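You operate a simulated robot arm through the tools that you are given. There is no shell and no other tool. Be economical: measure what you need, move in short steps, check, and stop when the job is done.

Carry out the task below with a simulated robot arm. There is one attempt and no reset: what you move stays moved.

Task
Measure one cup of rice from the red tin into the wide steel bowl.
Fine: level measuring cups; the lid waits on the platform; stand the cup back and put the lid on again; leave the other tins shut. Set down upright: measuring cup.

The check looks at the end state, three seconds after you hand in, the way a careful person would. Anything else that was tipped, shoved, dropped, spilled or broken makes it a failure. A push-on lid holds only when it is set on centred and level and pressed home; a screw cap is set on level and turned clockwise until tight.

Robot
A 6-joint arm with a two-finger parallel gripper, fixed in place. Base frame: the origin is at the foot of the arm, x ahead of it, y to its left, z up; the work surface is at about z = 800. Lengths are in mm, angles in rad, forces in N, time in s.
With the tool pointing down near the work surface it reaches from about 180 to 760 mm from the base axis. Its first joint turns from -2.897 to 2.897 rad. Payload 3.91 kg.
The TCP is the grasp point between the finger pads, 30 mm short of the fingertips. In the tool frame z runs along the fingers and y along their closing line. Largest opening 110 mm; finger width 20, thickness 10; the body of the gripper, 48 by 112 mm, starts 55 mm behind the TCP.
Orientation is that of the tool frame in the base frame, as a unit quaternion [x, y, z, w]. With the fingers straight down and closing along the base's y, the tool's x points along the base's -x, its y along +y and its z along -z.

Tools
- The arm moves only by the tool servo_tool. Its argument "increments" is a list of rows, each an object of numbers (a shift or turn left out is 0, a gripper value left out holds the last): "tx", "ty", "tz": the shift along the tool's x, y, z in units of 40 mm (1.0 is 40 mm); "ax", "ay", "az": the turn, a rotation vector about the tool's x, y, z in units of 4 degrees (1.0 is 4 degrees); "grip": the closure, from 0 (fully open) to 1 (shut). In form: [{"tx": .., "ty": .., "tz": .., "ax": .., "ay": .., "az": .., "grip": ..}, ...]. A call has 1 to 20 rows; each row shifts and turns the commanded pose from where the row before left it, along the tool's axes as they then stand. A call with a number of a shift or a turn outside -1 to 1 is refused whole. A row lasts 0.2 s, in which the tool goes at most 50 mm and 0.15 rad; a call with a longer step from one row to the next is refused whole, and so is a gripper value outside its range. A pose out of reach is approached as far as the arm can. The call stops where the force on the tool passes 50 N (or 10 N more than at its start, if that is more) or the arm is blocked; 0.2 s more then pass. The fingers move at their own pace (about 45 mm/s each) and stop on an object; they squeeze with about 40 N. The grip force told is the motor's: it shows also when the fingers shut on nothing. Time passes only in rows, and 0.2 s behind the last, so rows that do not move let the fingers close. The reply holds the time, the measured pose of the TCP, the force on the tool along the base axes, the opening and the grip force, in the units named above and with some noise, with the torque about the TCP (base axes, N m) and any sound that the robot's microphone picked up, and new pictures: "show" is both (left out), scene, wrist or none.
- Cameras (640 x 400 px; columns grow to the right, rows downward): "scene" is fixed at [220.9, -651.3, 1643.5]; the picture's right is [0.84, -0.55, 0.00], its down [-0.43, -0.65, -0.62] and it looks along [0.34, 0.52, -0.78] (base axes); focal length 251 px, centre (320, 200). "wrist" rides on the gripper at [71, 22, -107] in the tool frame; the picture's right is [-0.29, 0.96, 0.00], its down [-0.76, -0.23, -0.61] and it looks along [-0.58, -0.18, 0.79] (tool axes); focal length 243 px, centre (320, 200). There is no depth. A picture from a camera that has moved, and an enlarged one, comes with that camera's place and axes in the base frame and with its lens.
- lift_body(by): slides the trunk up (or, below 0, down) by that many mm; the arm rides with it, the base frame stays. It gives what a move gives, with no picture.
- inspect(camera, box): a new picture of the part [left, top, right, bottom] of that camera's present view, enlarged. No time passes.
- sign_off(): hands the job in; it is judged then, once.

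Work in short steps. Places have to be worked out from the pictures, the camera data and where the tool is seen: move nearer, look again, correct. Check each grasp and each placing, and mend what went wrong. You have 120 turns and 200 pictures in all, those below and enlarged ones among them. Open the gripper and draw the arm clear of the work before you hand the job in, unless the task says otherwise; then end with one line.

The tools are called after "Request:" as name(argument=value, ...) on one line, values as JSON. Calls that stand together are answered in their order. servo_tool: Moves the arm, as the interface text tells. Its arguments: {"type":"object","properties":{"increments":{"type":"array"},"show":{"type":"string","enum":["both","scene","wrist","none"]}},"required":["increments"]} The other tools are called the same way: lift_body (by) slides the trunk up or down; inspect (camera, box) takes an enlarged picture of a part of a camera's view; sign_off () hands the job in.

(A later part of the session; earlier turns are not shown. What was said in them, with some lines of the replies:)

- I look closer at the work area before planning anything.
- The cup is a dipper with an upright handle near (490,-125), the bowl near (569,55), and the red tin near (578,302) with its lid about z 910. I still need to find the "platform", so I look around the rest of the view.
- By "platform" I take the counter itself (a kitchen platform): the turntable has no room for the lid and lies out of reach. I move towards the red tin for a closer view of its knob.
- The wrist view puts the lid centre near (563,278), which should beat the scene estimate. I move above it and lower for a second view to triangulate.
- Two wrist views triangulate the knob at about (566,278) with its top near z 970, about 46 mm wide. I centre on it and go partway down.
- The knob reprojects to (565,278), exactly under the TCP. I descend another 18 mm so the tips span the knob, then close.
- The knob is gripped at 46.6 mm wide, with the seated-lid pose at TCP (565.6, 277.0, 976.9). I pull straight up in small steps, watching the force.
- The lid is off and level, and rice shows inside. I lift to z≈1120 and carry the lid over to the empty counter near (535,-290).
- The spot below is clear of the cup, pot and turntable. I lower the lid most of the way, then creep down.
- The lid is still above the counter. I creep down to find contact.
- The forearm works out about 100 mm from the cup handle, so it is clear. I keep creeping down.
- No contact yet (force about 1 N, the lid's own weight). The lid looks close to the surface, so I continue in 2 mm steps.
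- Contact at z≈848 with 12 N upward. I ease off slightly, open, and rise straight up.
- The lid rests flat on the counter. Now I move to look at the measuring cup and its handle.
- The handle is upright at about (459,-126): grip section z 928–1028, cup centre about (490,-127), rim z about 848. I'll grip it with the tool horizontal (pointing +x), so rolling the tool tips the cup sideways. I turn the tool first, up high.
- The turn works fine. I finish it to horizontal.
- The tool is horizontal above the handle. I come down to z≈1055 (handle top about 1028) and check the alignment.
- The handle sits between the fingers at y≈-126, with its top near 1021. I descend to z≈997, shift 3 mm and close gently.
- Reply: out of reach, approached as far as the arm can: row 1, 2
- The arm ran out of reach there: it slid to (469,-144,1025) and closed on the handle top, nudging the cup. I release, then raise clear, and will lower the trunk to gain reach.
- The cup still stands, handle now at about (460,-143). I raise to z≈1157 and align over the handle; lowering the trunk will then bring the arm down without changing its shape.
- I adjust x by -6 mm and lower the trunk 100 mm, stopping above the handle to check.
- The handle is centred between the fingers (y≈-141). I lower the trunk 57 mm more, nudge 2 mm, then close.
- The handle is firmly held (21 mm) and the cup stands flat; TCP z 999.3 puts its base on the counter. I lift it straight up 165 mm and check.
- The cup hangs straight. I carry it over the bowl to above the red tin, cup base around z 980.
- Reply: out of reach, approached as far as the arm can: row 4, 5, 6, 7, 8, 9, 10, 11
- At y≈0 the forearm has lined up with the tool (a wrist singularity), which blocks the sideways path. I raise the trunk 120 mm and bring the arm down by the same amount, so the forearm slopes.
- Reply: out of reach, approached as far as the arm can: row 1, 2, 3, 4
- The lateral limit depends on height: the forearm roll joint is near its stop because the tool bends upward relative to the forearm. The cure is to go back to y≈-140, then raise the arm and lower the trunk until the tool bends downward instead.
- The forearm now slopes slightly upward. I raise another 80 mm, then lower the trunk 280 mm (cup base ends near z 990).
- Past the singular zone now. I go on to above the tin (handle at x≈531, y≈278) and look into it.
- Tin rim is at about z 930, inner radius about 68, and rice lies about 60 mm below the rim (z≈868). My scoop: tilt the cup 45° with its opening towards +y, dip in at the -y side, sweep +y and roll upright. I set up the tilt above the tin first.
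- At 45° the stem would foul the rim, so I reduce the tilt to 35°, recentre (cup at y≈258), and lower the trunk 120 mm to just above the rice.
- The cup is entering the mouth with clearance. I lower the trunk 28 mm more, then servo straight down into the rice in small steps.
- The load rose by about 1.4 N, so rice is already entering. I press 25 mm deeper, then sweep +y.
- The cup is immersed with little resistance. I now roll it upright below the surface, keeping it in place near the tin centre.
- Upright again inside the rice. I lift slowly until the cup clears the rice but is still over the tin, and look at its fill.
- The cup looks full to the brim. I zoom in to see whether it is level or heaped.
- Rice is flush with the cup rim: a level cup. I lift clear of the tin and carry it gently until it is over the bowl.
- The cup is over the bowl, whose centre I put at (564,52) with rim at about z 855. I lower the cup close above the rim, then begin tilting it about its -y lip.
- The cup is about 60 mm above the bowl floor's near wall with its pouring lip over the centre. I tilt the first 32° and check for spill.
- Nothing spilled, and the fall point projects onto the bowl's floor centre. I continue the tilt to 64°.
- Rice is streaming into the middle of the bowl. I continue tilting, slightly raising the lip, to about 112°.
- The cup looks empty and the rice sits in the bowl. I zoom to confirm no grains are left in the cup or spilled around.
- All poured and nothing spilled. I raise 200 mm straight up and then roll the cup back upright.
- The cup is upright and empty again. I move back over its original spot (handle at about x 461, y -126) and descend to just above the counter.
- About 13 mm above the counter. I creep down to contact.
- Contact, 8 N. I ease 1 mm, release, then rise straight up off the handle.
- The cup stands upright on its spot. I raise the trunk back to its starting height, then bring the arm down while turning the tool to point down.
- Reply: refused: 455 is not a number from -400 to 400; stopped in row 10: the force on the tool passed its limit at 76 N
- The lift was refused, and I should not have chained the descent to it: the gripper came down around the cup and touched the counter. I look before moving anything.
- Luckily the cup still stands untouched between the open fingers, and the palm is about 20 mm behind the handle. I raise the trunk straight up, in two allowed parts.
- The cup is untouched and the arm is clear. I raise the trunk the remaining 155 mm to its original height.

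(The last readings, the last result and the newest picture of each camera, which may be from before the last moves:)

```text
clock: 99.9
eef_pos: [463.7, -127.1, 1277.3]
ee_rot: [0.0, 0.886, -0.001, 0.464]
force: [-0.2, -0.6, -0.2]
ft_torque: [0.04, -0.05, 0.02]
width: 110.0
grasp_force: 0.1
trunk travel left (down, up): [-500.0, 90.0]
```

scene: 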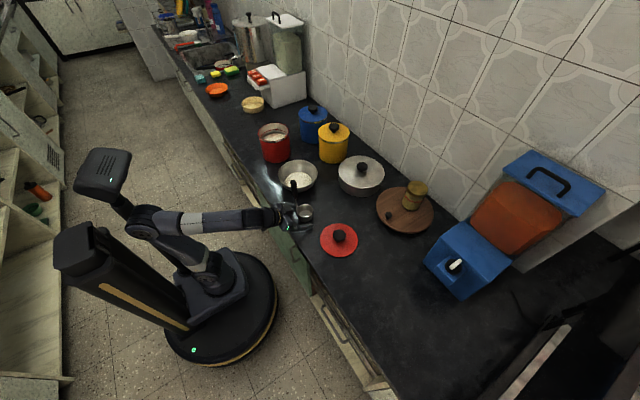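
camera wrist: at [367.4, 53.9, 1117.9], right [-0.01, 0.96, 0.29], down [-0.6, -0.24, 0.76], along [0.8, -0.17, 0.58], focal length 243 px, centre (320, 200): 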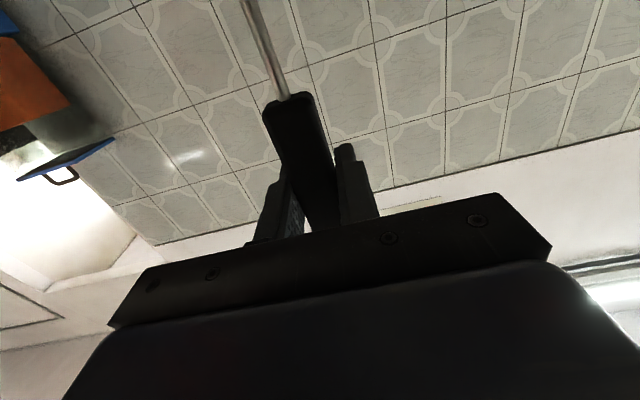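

Now at TCP z 1277. I turn the tool the remaining 55° to point straight down, in place.

Request:
servo_tool(increments=[{"ay": 1}, {"ay": 1}, {"ay": 1}, {"ay": 1}, {"ay": 1}, {"ay": 1}, {"ay": 1}, {"ay": 1}, {"ay": 1}, {"ay": 1}, {"ay": 1}, {"ay": 1}, {"ay": 1}, {"ay": 0.82}, {}], show="scene")

```text
clock: 103.1
eef_pos: [462.2, -127.9, 1277.4]
ee_rot: [0.001, 1.0, -0.001, -0.001]
force: [0.4, 0.9, 0.0]
ft_torque: [0.01, -0.02, 0.01]
width: 109.9
grasp_force: 0.0
trunk travel left (down, up): [-500.0, 90.0]
```

scene: 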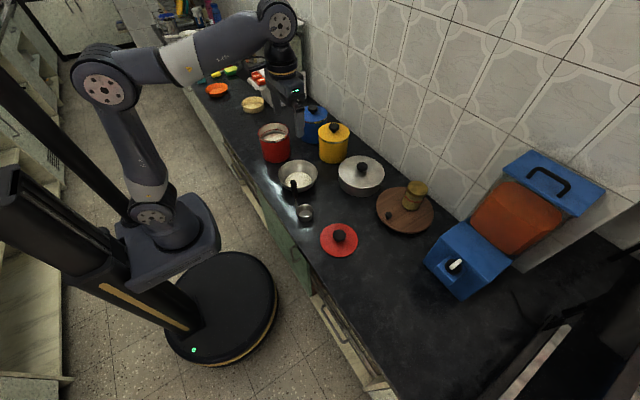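

The tool points straight down. I move over the lid at (535,-291) and descend to z≈900.

Request:
servo_tool(increments=[{"tx": -0.365, "ty": -0.82}, {"tx": -0.365, "ty": -0.82}, {"tx": -0.365, "ty": -0.82}, {"tx": -0.365, "ty": -0.82}, {"tx": -0.365, "ty": -0.82}, {"tz": 1}, {"tz": 1}, {"tz": 1}, {"tz": 1}, {"tz": 1}, {"tz": 1}, {"tz": 1}, {"tz": 1}, {"tz": 1}, {"tz": 0.5}, {}])

```text
clock: 106.5
eef_pos: [524.5, -284.1, 879.1]
ee_rot: [-0.001, 1.0, -0.001, 0.001]
force: [0.0, 0.8, 0.3]
ft_torque: [0.03, 0.01, 0.03]
width: 110.1
grasp_force: 0.0
out of reach, approached as far as the arm can: row 4, 5
trunk travel left (down, up): [-500.0, 90.0]
camera wrist: at [453.2, -261.2, 985.6], right [0.29, 0.96, 0.0], down [0.76, -0.23, 0.61], along [0.58, -0.18, -0.79], focal length 243 px, centre (320, 200)
```

scene: 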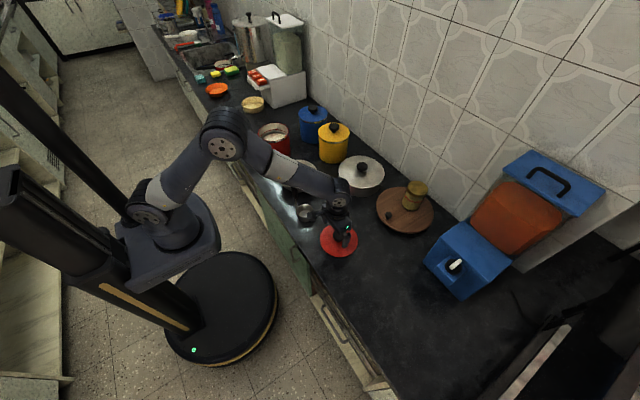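
wrist: 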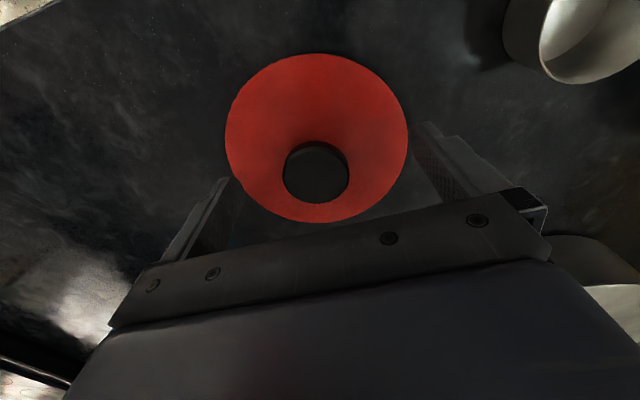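

The approach fell slightly short: the knob lies about 10 mm further in x and 7 mm in -y. I correct, descend to the release height z≈849, and grip.

Request:
servo_tool(increments=[{"tx": -0.265, "ty": -0.18}, {}, {"tz": 0.4}, {"tz": 0.35}, {}, {"grip": 1}, {"grip": 1}, {"grip": 1}, {"grip": 1}, {"grip": 1}])

```text
clock: 108.7
eef_pos: [534.4, -290.8, 847.8]
ee_rot: [0.0, 1.0, -0.001, 0.0]
force: [0.1, 0.5, 0.3]
ft_torque: [0.02, -0.02, 0.0]
width: 46.8
grasp_force: 40.5
trunk travel left (down, up): [-500.0, 90.0]
camera wrist: at [463.8, -268.3, 955.6], right [0.29, 0.96, 0.0], down [0.76, -0.23, 0.61], along [0.58, -0.18, -0.79], focal length 243 px, centre (320, 200)
```

scene: 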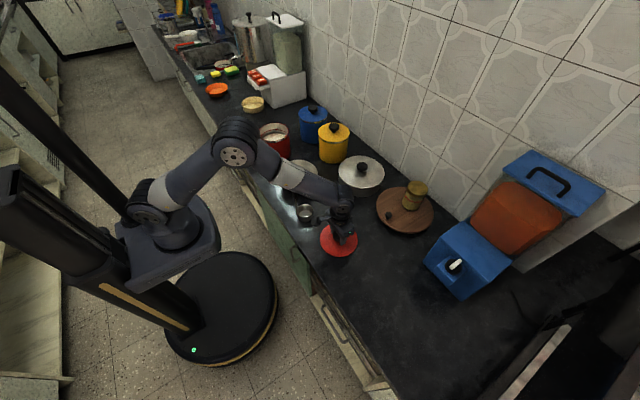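
wrist: 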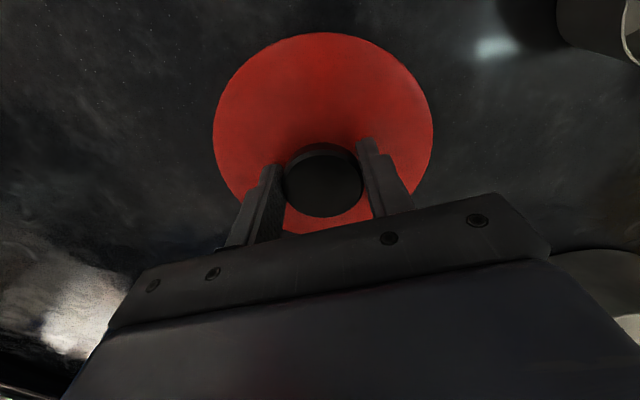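

The grip looks the same as at removal. I lift to z≈1120 and carry the lid back over the tin.

Request:
servo_tool(increments=[{"tz": -0.3}, {"tz": -0.6}, {"tz": -1}, {"tz": -1}, {"tz": -1}, {"tz": -1}, {"tz": -1}, {"tz": -0.9}, {}], show="none")

Request:
servo_tool(increments=[{"tx": -0.05, "ty": 0.947}, {"tx": -0.05, "ty": 0.947}, {"tx": -0.05, "ty": 0.947}, {"tx": -0.05, "ty": 0.947}, {"tx": -0.05, "ty": 0.947}, {"tx": -0.05, "ty": 0.947}, {"tx": -0.05, "ty": 0.947}, {"tx": -0.05, "ty": 0.947}, {"tx": -0.05, "ty": 0.947}, {"tx": -0.05, "ty": 0.947}, {"tx": -0.05, "ty": 0.947}, {"tx": -0.05, "ty": 0.947}, {"tx": -0.05, "ty": 0.947}, {"tx": -0.05, "ty": 0.947}, {"tx": -0.05, "ty": 0.947}, {}], show="scene")

```text
clock: 110.7
eef_pos: [535.9, -290.8, 1121.7]
ee_rot: [0.0, 1.0, -0.001, 0.0]
force: [0.0, 0.4, -1.2]
ft_torque: [-0.02, 0.0, 0.01]
width: 46.6
grasp_force: 40.0
trunk travel left (down, up): [-500.0, 90.0]
```

```text
clock: 114.1
eef_pos: [565.5, 279.6, 1119.7]
ee_rot: [0.0, 1.0, -0.001, 0.001]
force: [0.1, -0.1, -1.3]
ft_torque: [-0.04, -0.03, -0.01]
width: 46.7
grasp_force: 40.2
trunk travel left (down, up): [-500.0, 90.0]
```

scene: 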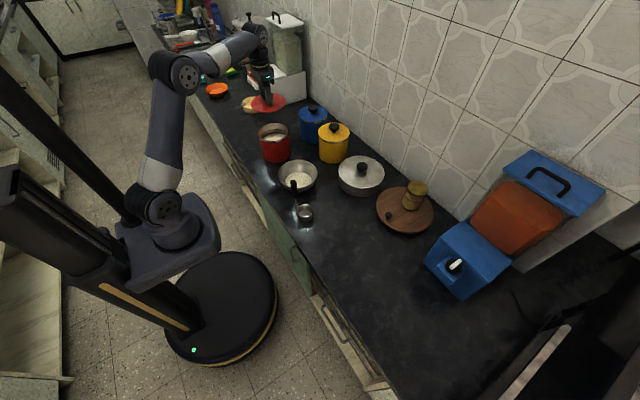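

I shift -2 mm in y and descend to just above the tin rim (TCP z≈1000).

Request:
servo_tool(increments=[{"ty": -0.05, "tz": 0.8}, {"tz": 0.9}, {"tz": 0.8}, {"tz": 0.5}, {}], show="none")

Request:
inspect(camera="scene", box=[240, 80, 320, 170])

```text
clock: 115.3
eef_pos: [565.9, 275.6, 1000.4]
ee_rot: [0.0, 1.0, -0.001, 0.0]
force: [-0.8, -0.2, -1.0]
ft_torque: [0.02, 0.0, 0.02]
width: 46.6
grasp_force: 40.1
trunk travel left (down, up): [-500.0, 90.0]
```

```text
4.44 times, centred on (280, 125) of scene
camera zoom: at [220.9, -651.3, 1643.5], right [0.84, -0.55, 0.0], down [-0.43, -0.65, -0.62], along [0.34, 0.52, -0.78], focal length 1114 px, centre (498, 533)
```

zoom: 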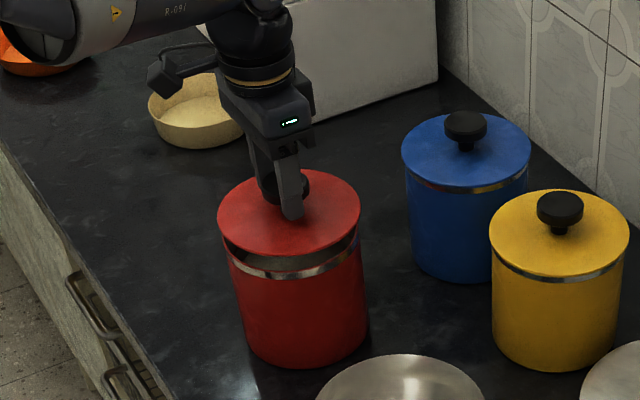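

I take a second reading to beat the noise before lowering.

Request:
servo_tool(increments=[{}], show="none")

Request:
servo_tool(increments=[{}], show="none")

```text
clock: 115.7
eef_pos: [565.0, 276.1, 1000.5]
ee_rot: [0.0, 1.0, -0.001, -0.001]
force: [-0.4, -0.6, -0.2]
ft_torque: [-0.02, 0.01, -0.02]
width: 46.4
grasp_force: 39.6
trunk travel left (down, up): [-500.0, 90.0]
```

```text
clock: 116.1
eef_pos: [564.7, 275.5, 999.5]
ee_rot: [0.0, 1.0, -0.001, 0.0]
force: [0.1, 0.2, -0.4]
ft_torque: [0.0, -0.03, -0.03]
width: 46.8
grasp_force: 40.2
trunk travel left (down, up): [-500.0, 90.0]
```

The mean is (565.2,275.7) against a target of (565.4,277.6). I shift +1.8 mm in y and lower in small steps.

Request:
servo_tool(increments=[{"ty": 0.045}, {"tz": 0.15}, {"tz": 0.15}, {"tz": 0.1}, {"tz": 0.05}, {}], show="none")

Request:
inspect(camera="scene", box=[250, 100, 310, 160])

```text
clock: 117.5
eef_pos: [564.3, 277.6, 982.2]
ee_rot: [0.001, 1.0, 0.0, 0.0]
force: [-0.6, -0.1, -1.4]
ft_torque: [0.03, 0.03, 0.02]
width: 46.7
grasp_force: 39.6
trunk travel left (down, up): [-500.0, 90.0]
```

```text
6.67 times, centred on (280, 130) of scene
camera zoom: at [220.9, -651.3, 1643.5], right [0.84, -0.55, 0.0], down [-0.43, -0.65, -0.62], along [0.34, 0.52, -0.78], focal length 1671 px, centre (587, 667)
```

zoom: 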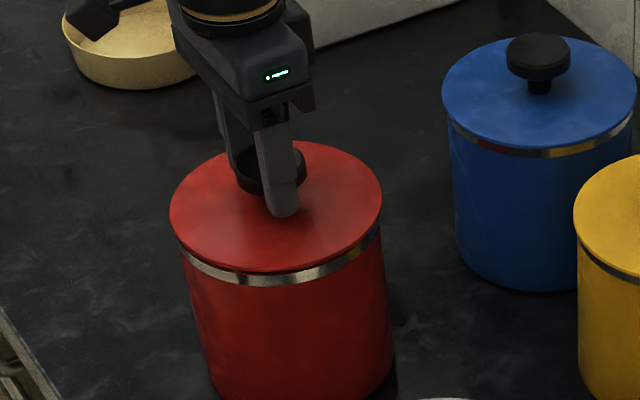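

The lid is centred, a few millimetres above seating. I press it home in 1–2 mm steps.

Request:
servo_tool(increments=[{"tz": 0.05}, {"tz": 0.05}, {"tz": 0.04}, {}], show="none")

Request:
servo_tool(increments=[{"tz": 0.03}, {"tz": 0.03}, {"tz": 0.03}, {}], show="none")

```text
clock: 118.5
eef_pos: [565.1, 278.3, 978.5]
ee_rot: [0.0, 1.0, 0.0, 0.002]
force: [0.9, 0.4, 16.6]
ft_torque: [-0.14, 0.86, 0.0]
width: 46.8
grasp_force: 39.5
trunk travel left (down, up): [-500.0, 90.0]
```

```text
clock: 119.5
eef_pos: [565.4, 279.0, 975.3]
ee_rot: [0.0, 1.0, 0.002, 0.003]
force: [2.2, 1.8, 34.3]
ft_torque: [0.03, -0.45, 0.02]
width: 47.0
grasp_force: 40.1
trunk travel left (down, up): [-500.0, 90.0]
```

Force is 34 N at z 975, about its original seated height. One more small push to be sure it is home, then a look.

Request:
servo_tool(increments=[{"tz": 0.03}, {"tz": 0.03}, {}], show="none")

Request:
inspect(camera="scene", box=[250, 100, 310, 160])

```text
clock: 120.3
eef_pos: [564.5, 277.7, 976.7]
ee_rot: [0.0, 1.0, 0.001, 0.005]
force: [3.0, 1.2, 42.1]
ft_torque: [-0.45, 0.0, 0.02]
width: 46.5
grasp_force: 40.7
trunk travel left (down, up): [-500.0, 90.0]
```

```text
6.67 times, centred on (280, 130) of scene
camera zoom: at [220.9, -651.3, 1643.5], right [0.84, -0.55, 0.0], down [-0.43, -0.65, -0.62], along [0.34, 0.52, -0.78], focal length 1671 px, centre (587, 667)
```

zoom: 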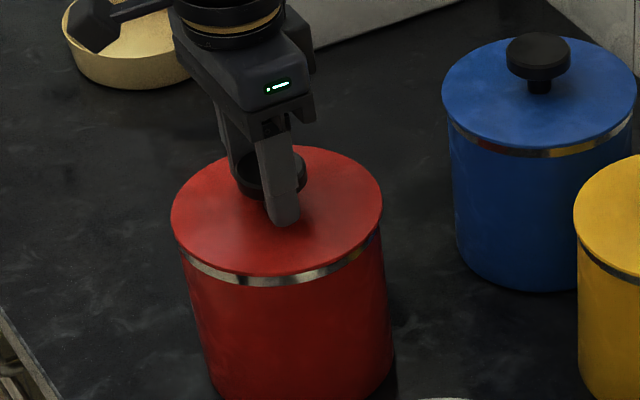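

I zoom in on the seam and compare it with the shut blue tin.

Request:
inspect(camera="scene", box=[260, 128, 296, 150])

Request:
inspect(camera="scene", box=[298, 106, 334, 128])

```text
16.00 times, centred on (278, 139) of scene
camera zoom: at [220.9, -651.3, 1643.5], right [0.84, -0.55, 0.0], down [-0.43, -0.65, -0.62], along [0.34, 0.52, -0.78], focal length 4011 px, centre (992, 1176)
```

zoom: 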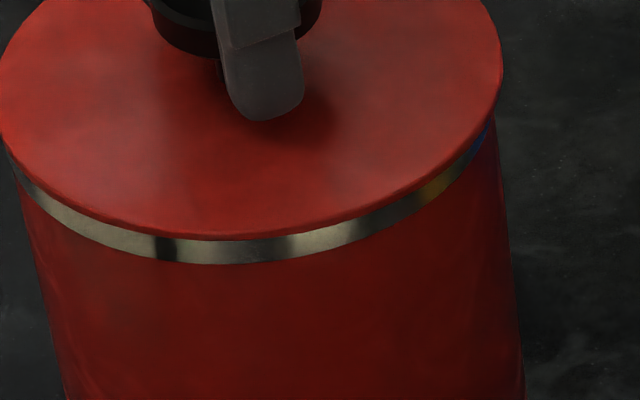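

```text
16.00 times, centred on (316, 117) of scene
camera zoom: at [220.9, -651.3, 1643.5], right [0.84, -0.55, 0.0], down [-0.43, -0.65, -0.62], along [0.34, 0.52, -0.78], focal length 4011 px, centre (384, 1528)
```

zoom: 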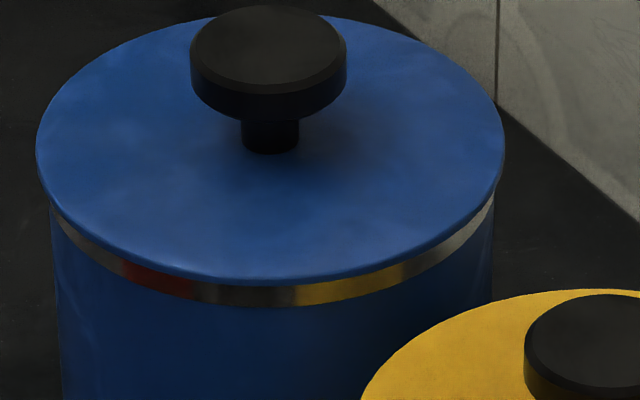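

The seam matches the shut blue tin: level and fully seated. I ease off, open and withdraw upward.

Request:
servo_tool(increments=[{"tz": -0.04}, {"grip": 0}, {"grip": 0}, {"grip": 0}, {"grip": 0}, {"grip": 0}, {"grip": 0}, {"tz": -0.5}, {"tz": -1}, {"tz": -1}, {"tz": -1}, {"tz": -1}, {"tz": -1}, {"tx": 0.7, "ty": -0.7}, {"tx": 0.7, "ty": -0.7}, {"tx": 0.7, "ty": -0.7}, {"tx": 0.7, "ty": -0.7}, {"tx": 0.7, "ty": -0.7}, {"tx": 0.5, "ty": -0.9}, {}], show="both")

Request:
inspect(camera="scene", box=[240, 90, 380, 260])

```text
clock: 124.5
eef_pos: [405.6, 100.8, 1192.3]
ee_rot: [0.001, 1.0, -0.001, 0.0]
force: [-0.7, 0.2, -0.1]
ft_torque: [-0.01, -0.05, 0.03]
width: 110.2
grasp_force: 0.1
trunk travel left (down, up): [-500.0, 90.0]
camera wrist: at [333.9, 123.2, 1299.6], right [0.29, 0.96, 0.0], down [0.76, -0.23, 0.61], along [0.58, -0.18, -0.79], focal length 243 px, centre (320, 200)
```

scene: 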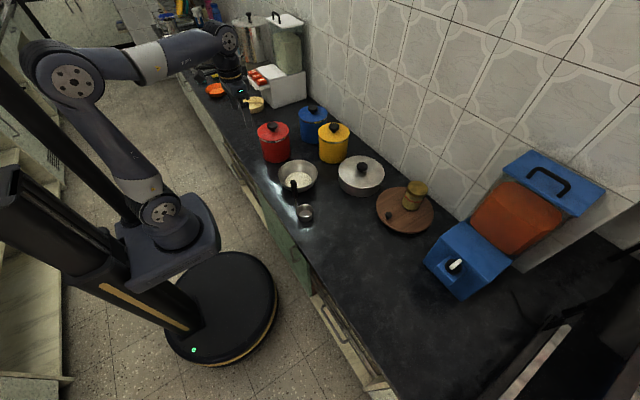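
wrist: 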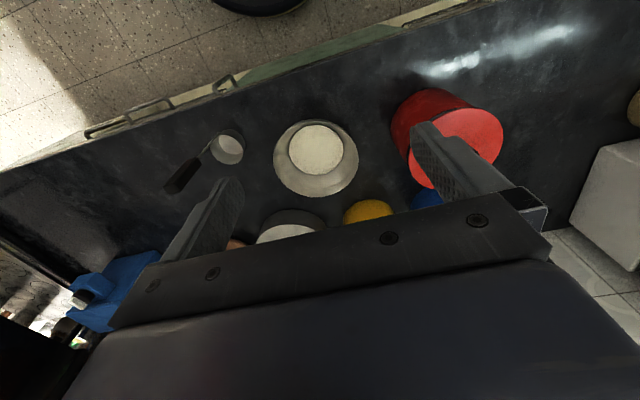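

```text
2.35 times, centred on (310, 175) of scene
camera zoom: at [220.9, -651.3, 1643.5], right [0.84, -0.55, 0.0], down [-0.43, -0.65, -0.62], along [0.34, 0.52, -0.78], focal length 590 px, centre (344, 259)
```

zoom: 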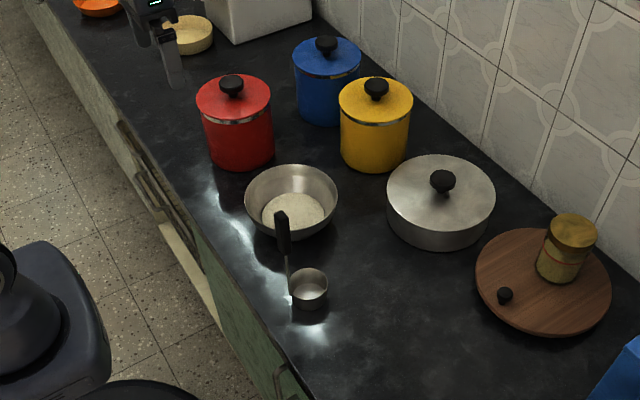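

The lid is on, the rice is in the bowl, the cup stands upright in its place, nothing is spilled, and the gripper is open and clear. I hand in.

Request:
sign_off()

```text
The job is handed in.
```

I measured one level cup of rice from the red tin into the steel bowl. The cup is back upright in its place, the lid is pressed home on the red tin, and the other tins stayed shut. Along the way I nudged the cup once while gripping it, and the open gripper touched the counter around it once; in the last view nothing was tipped or spilled.
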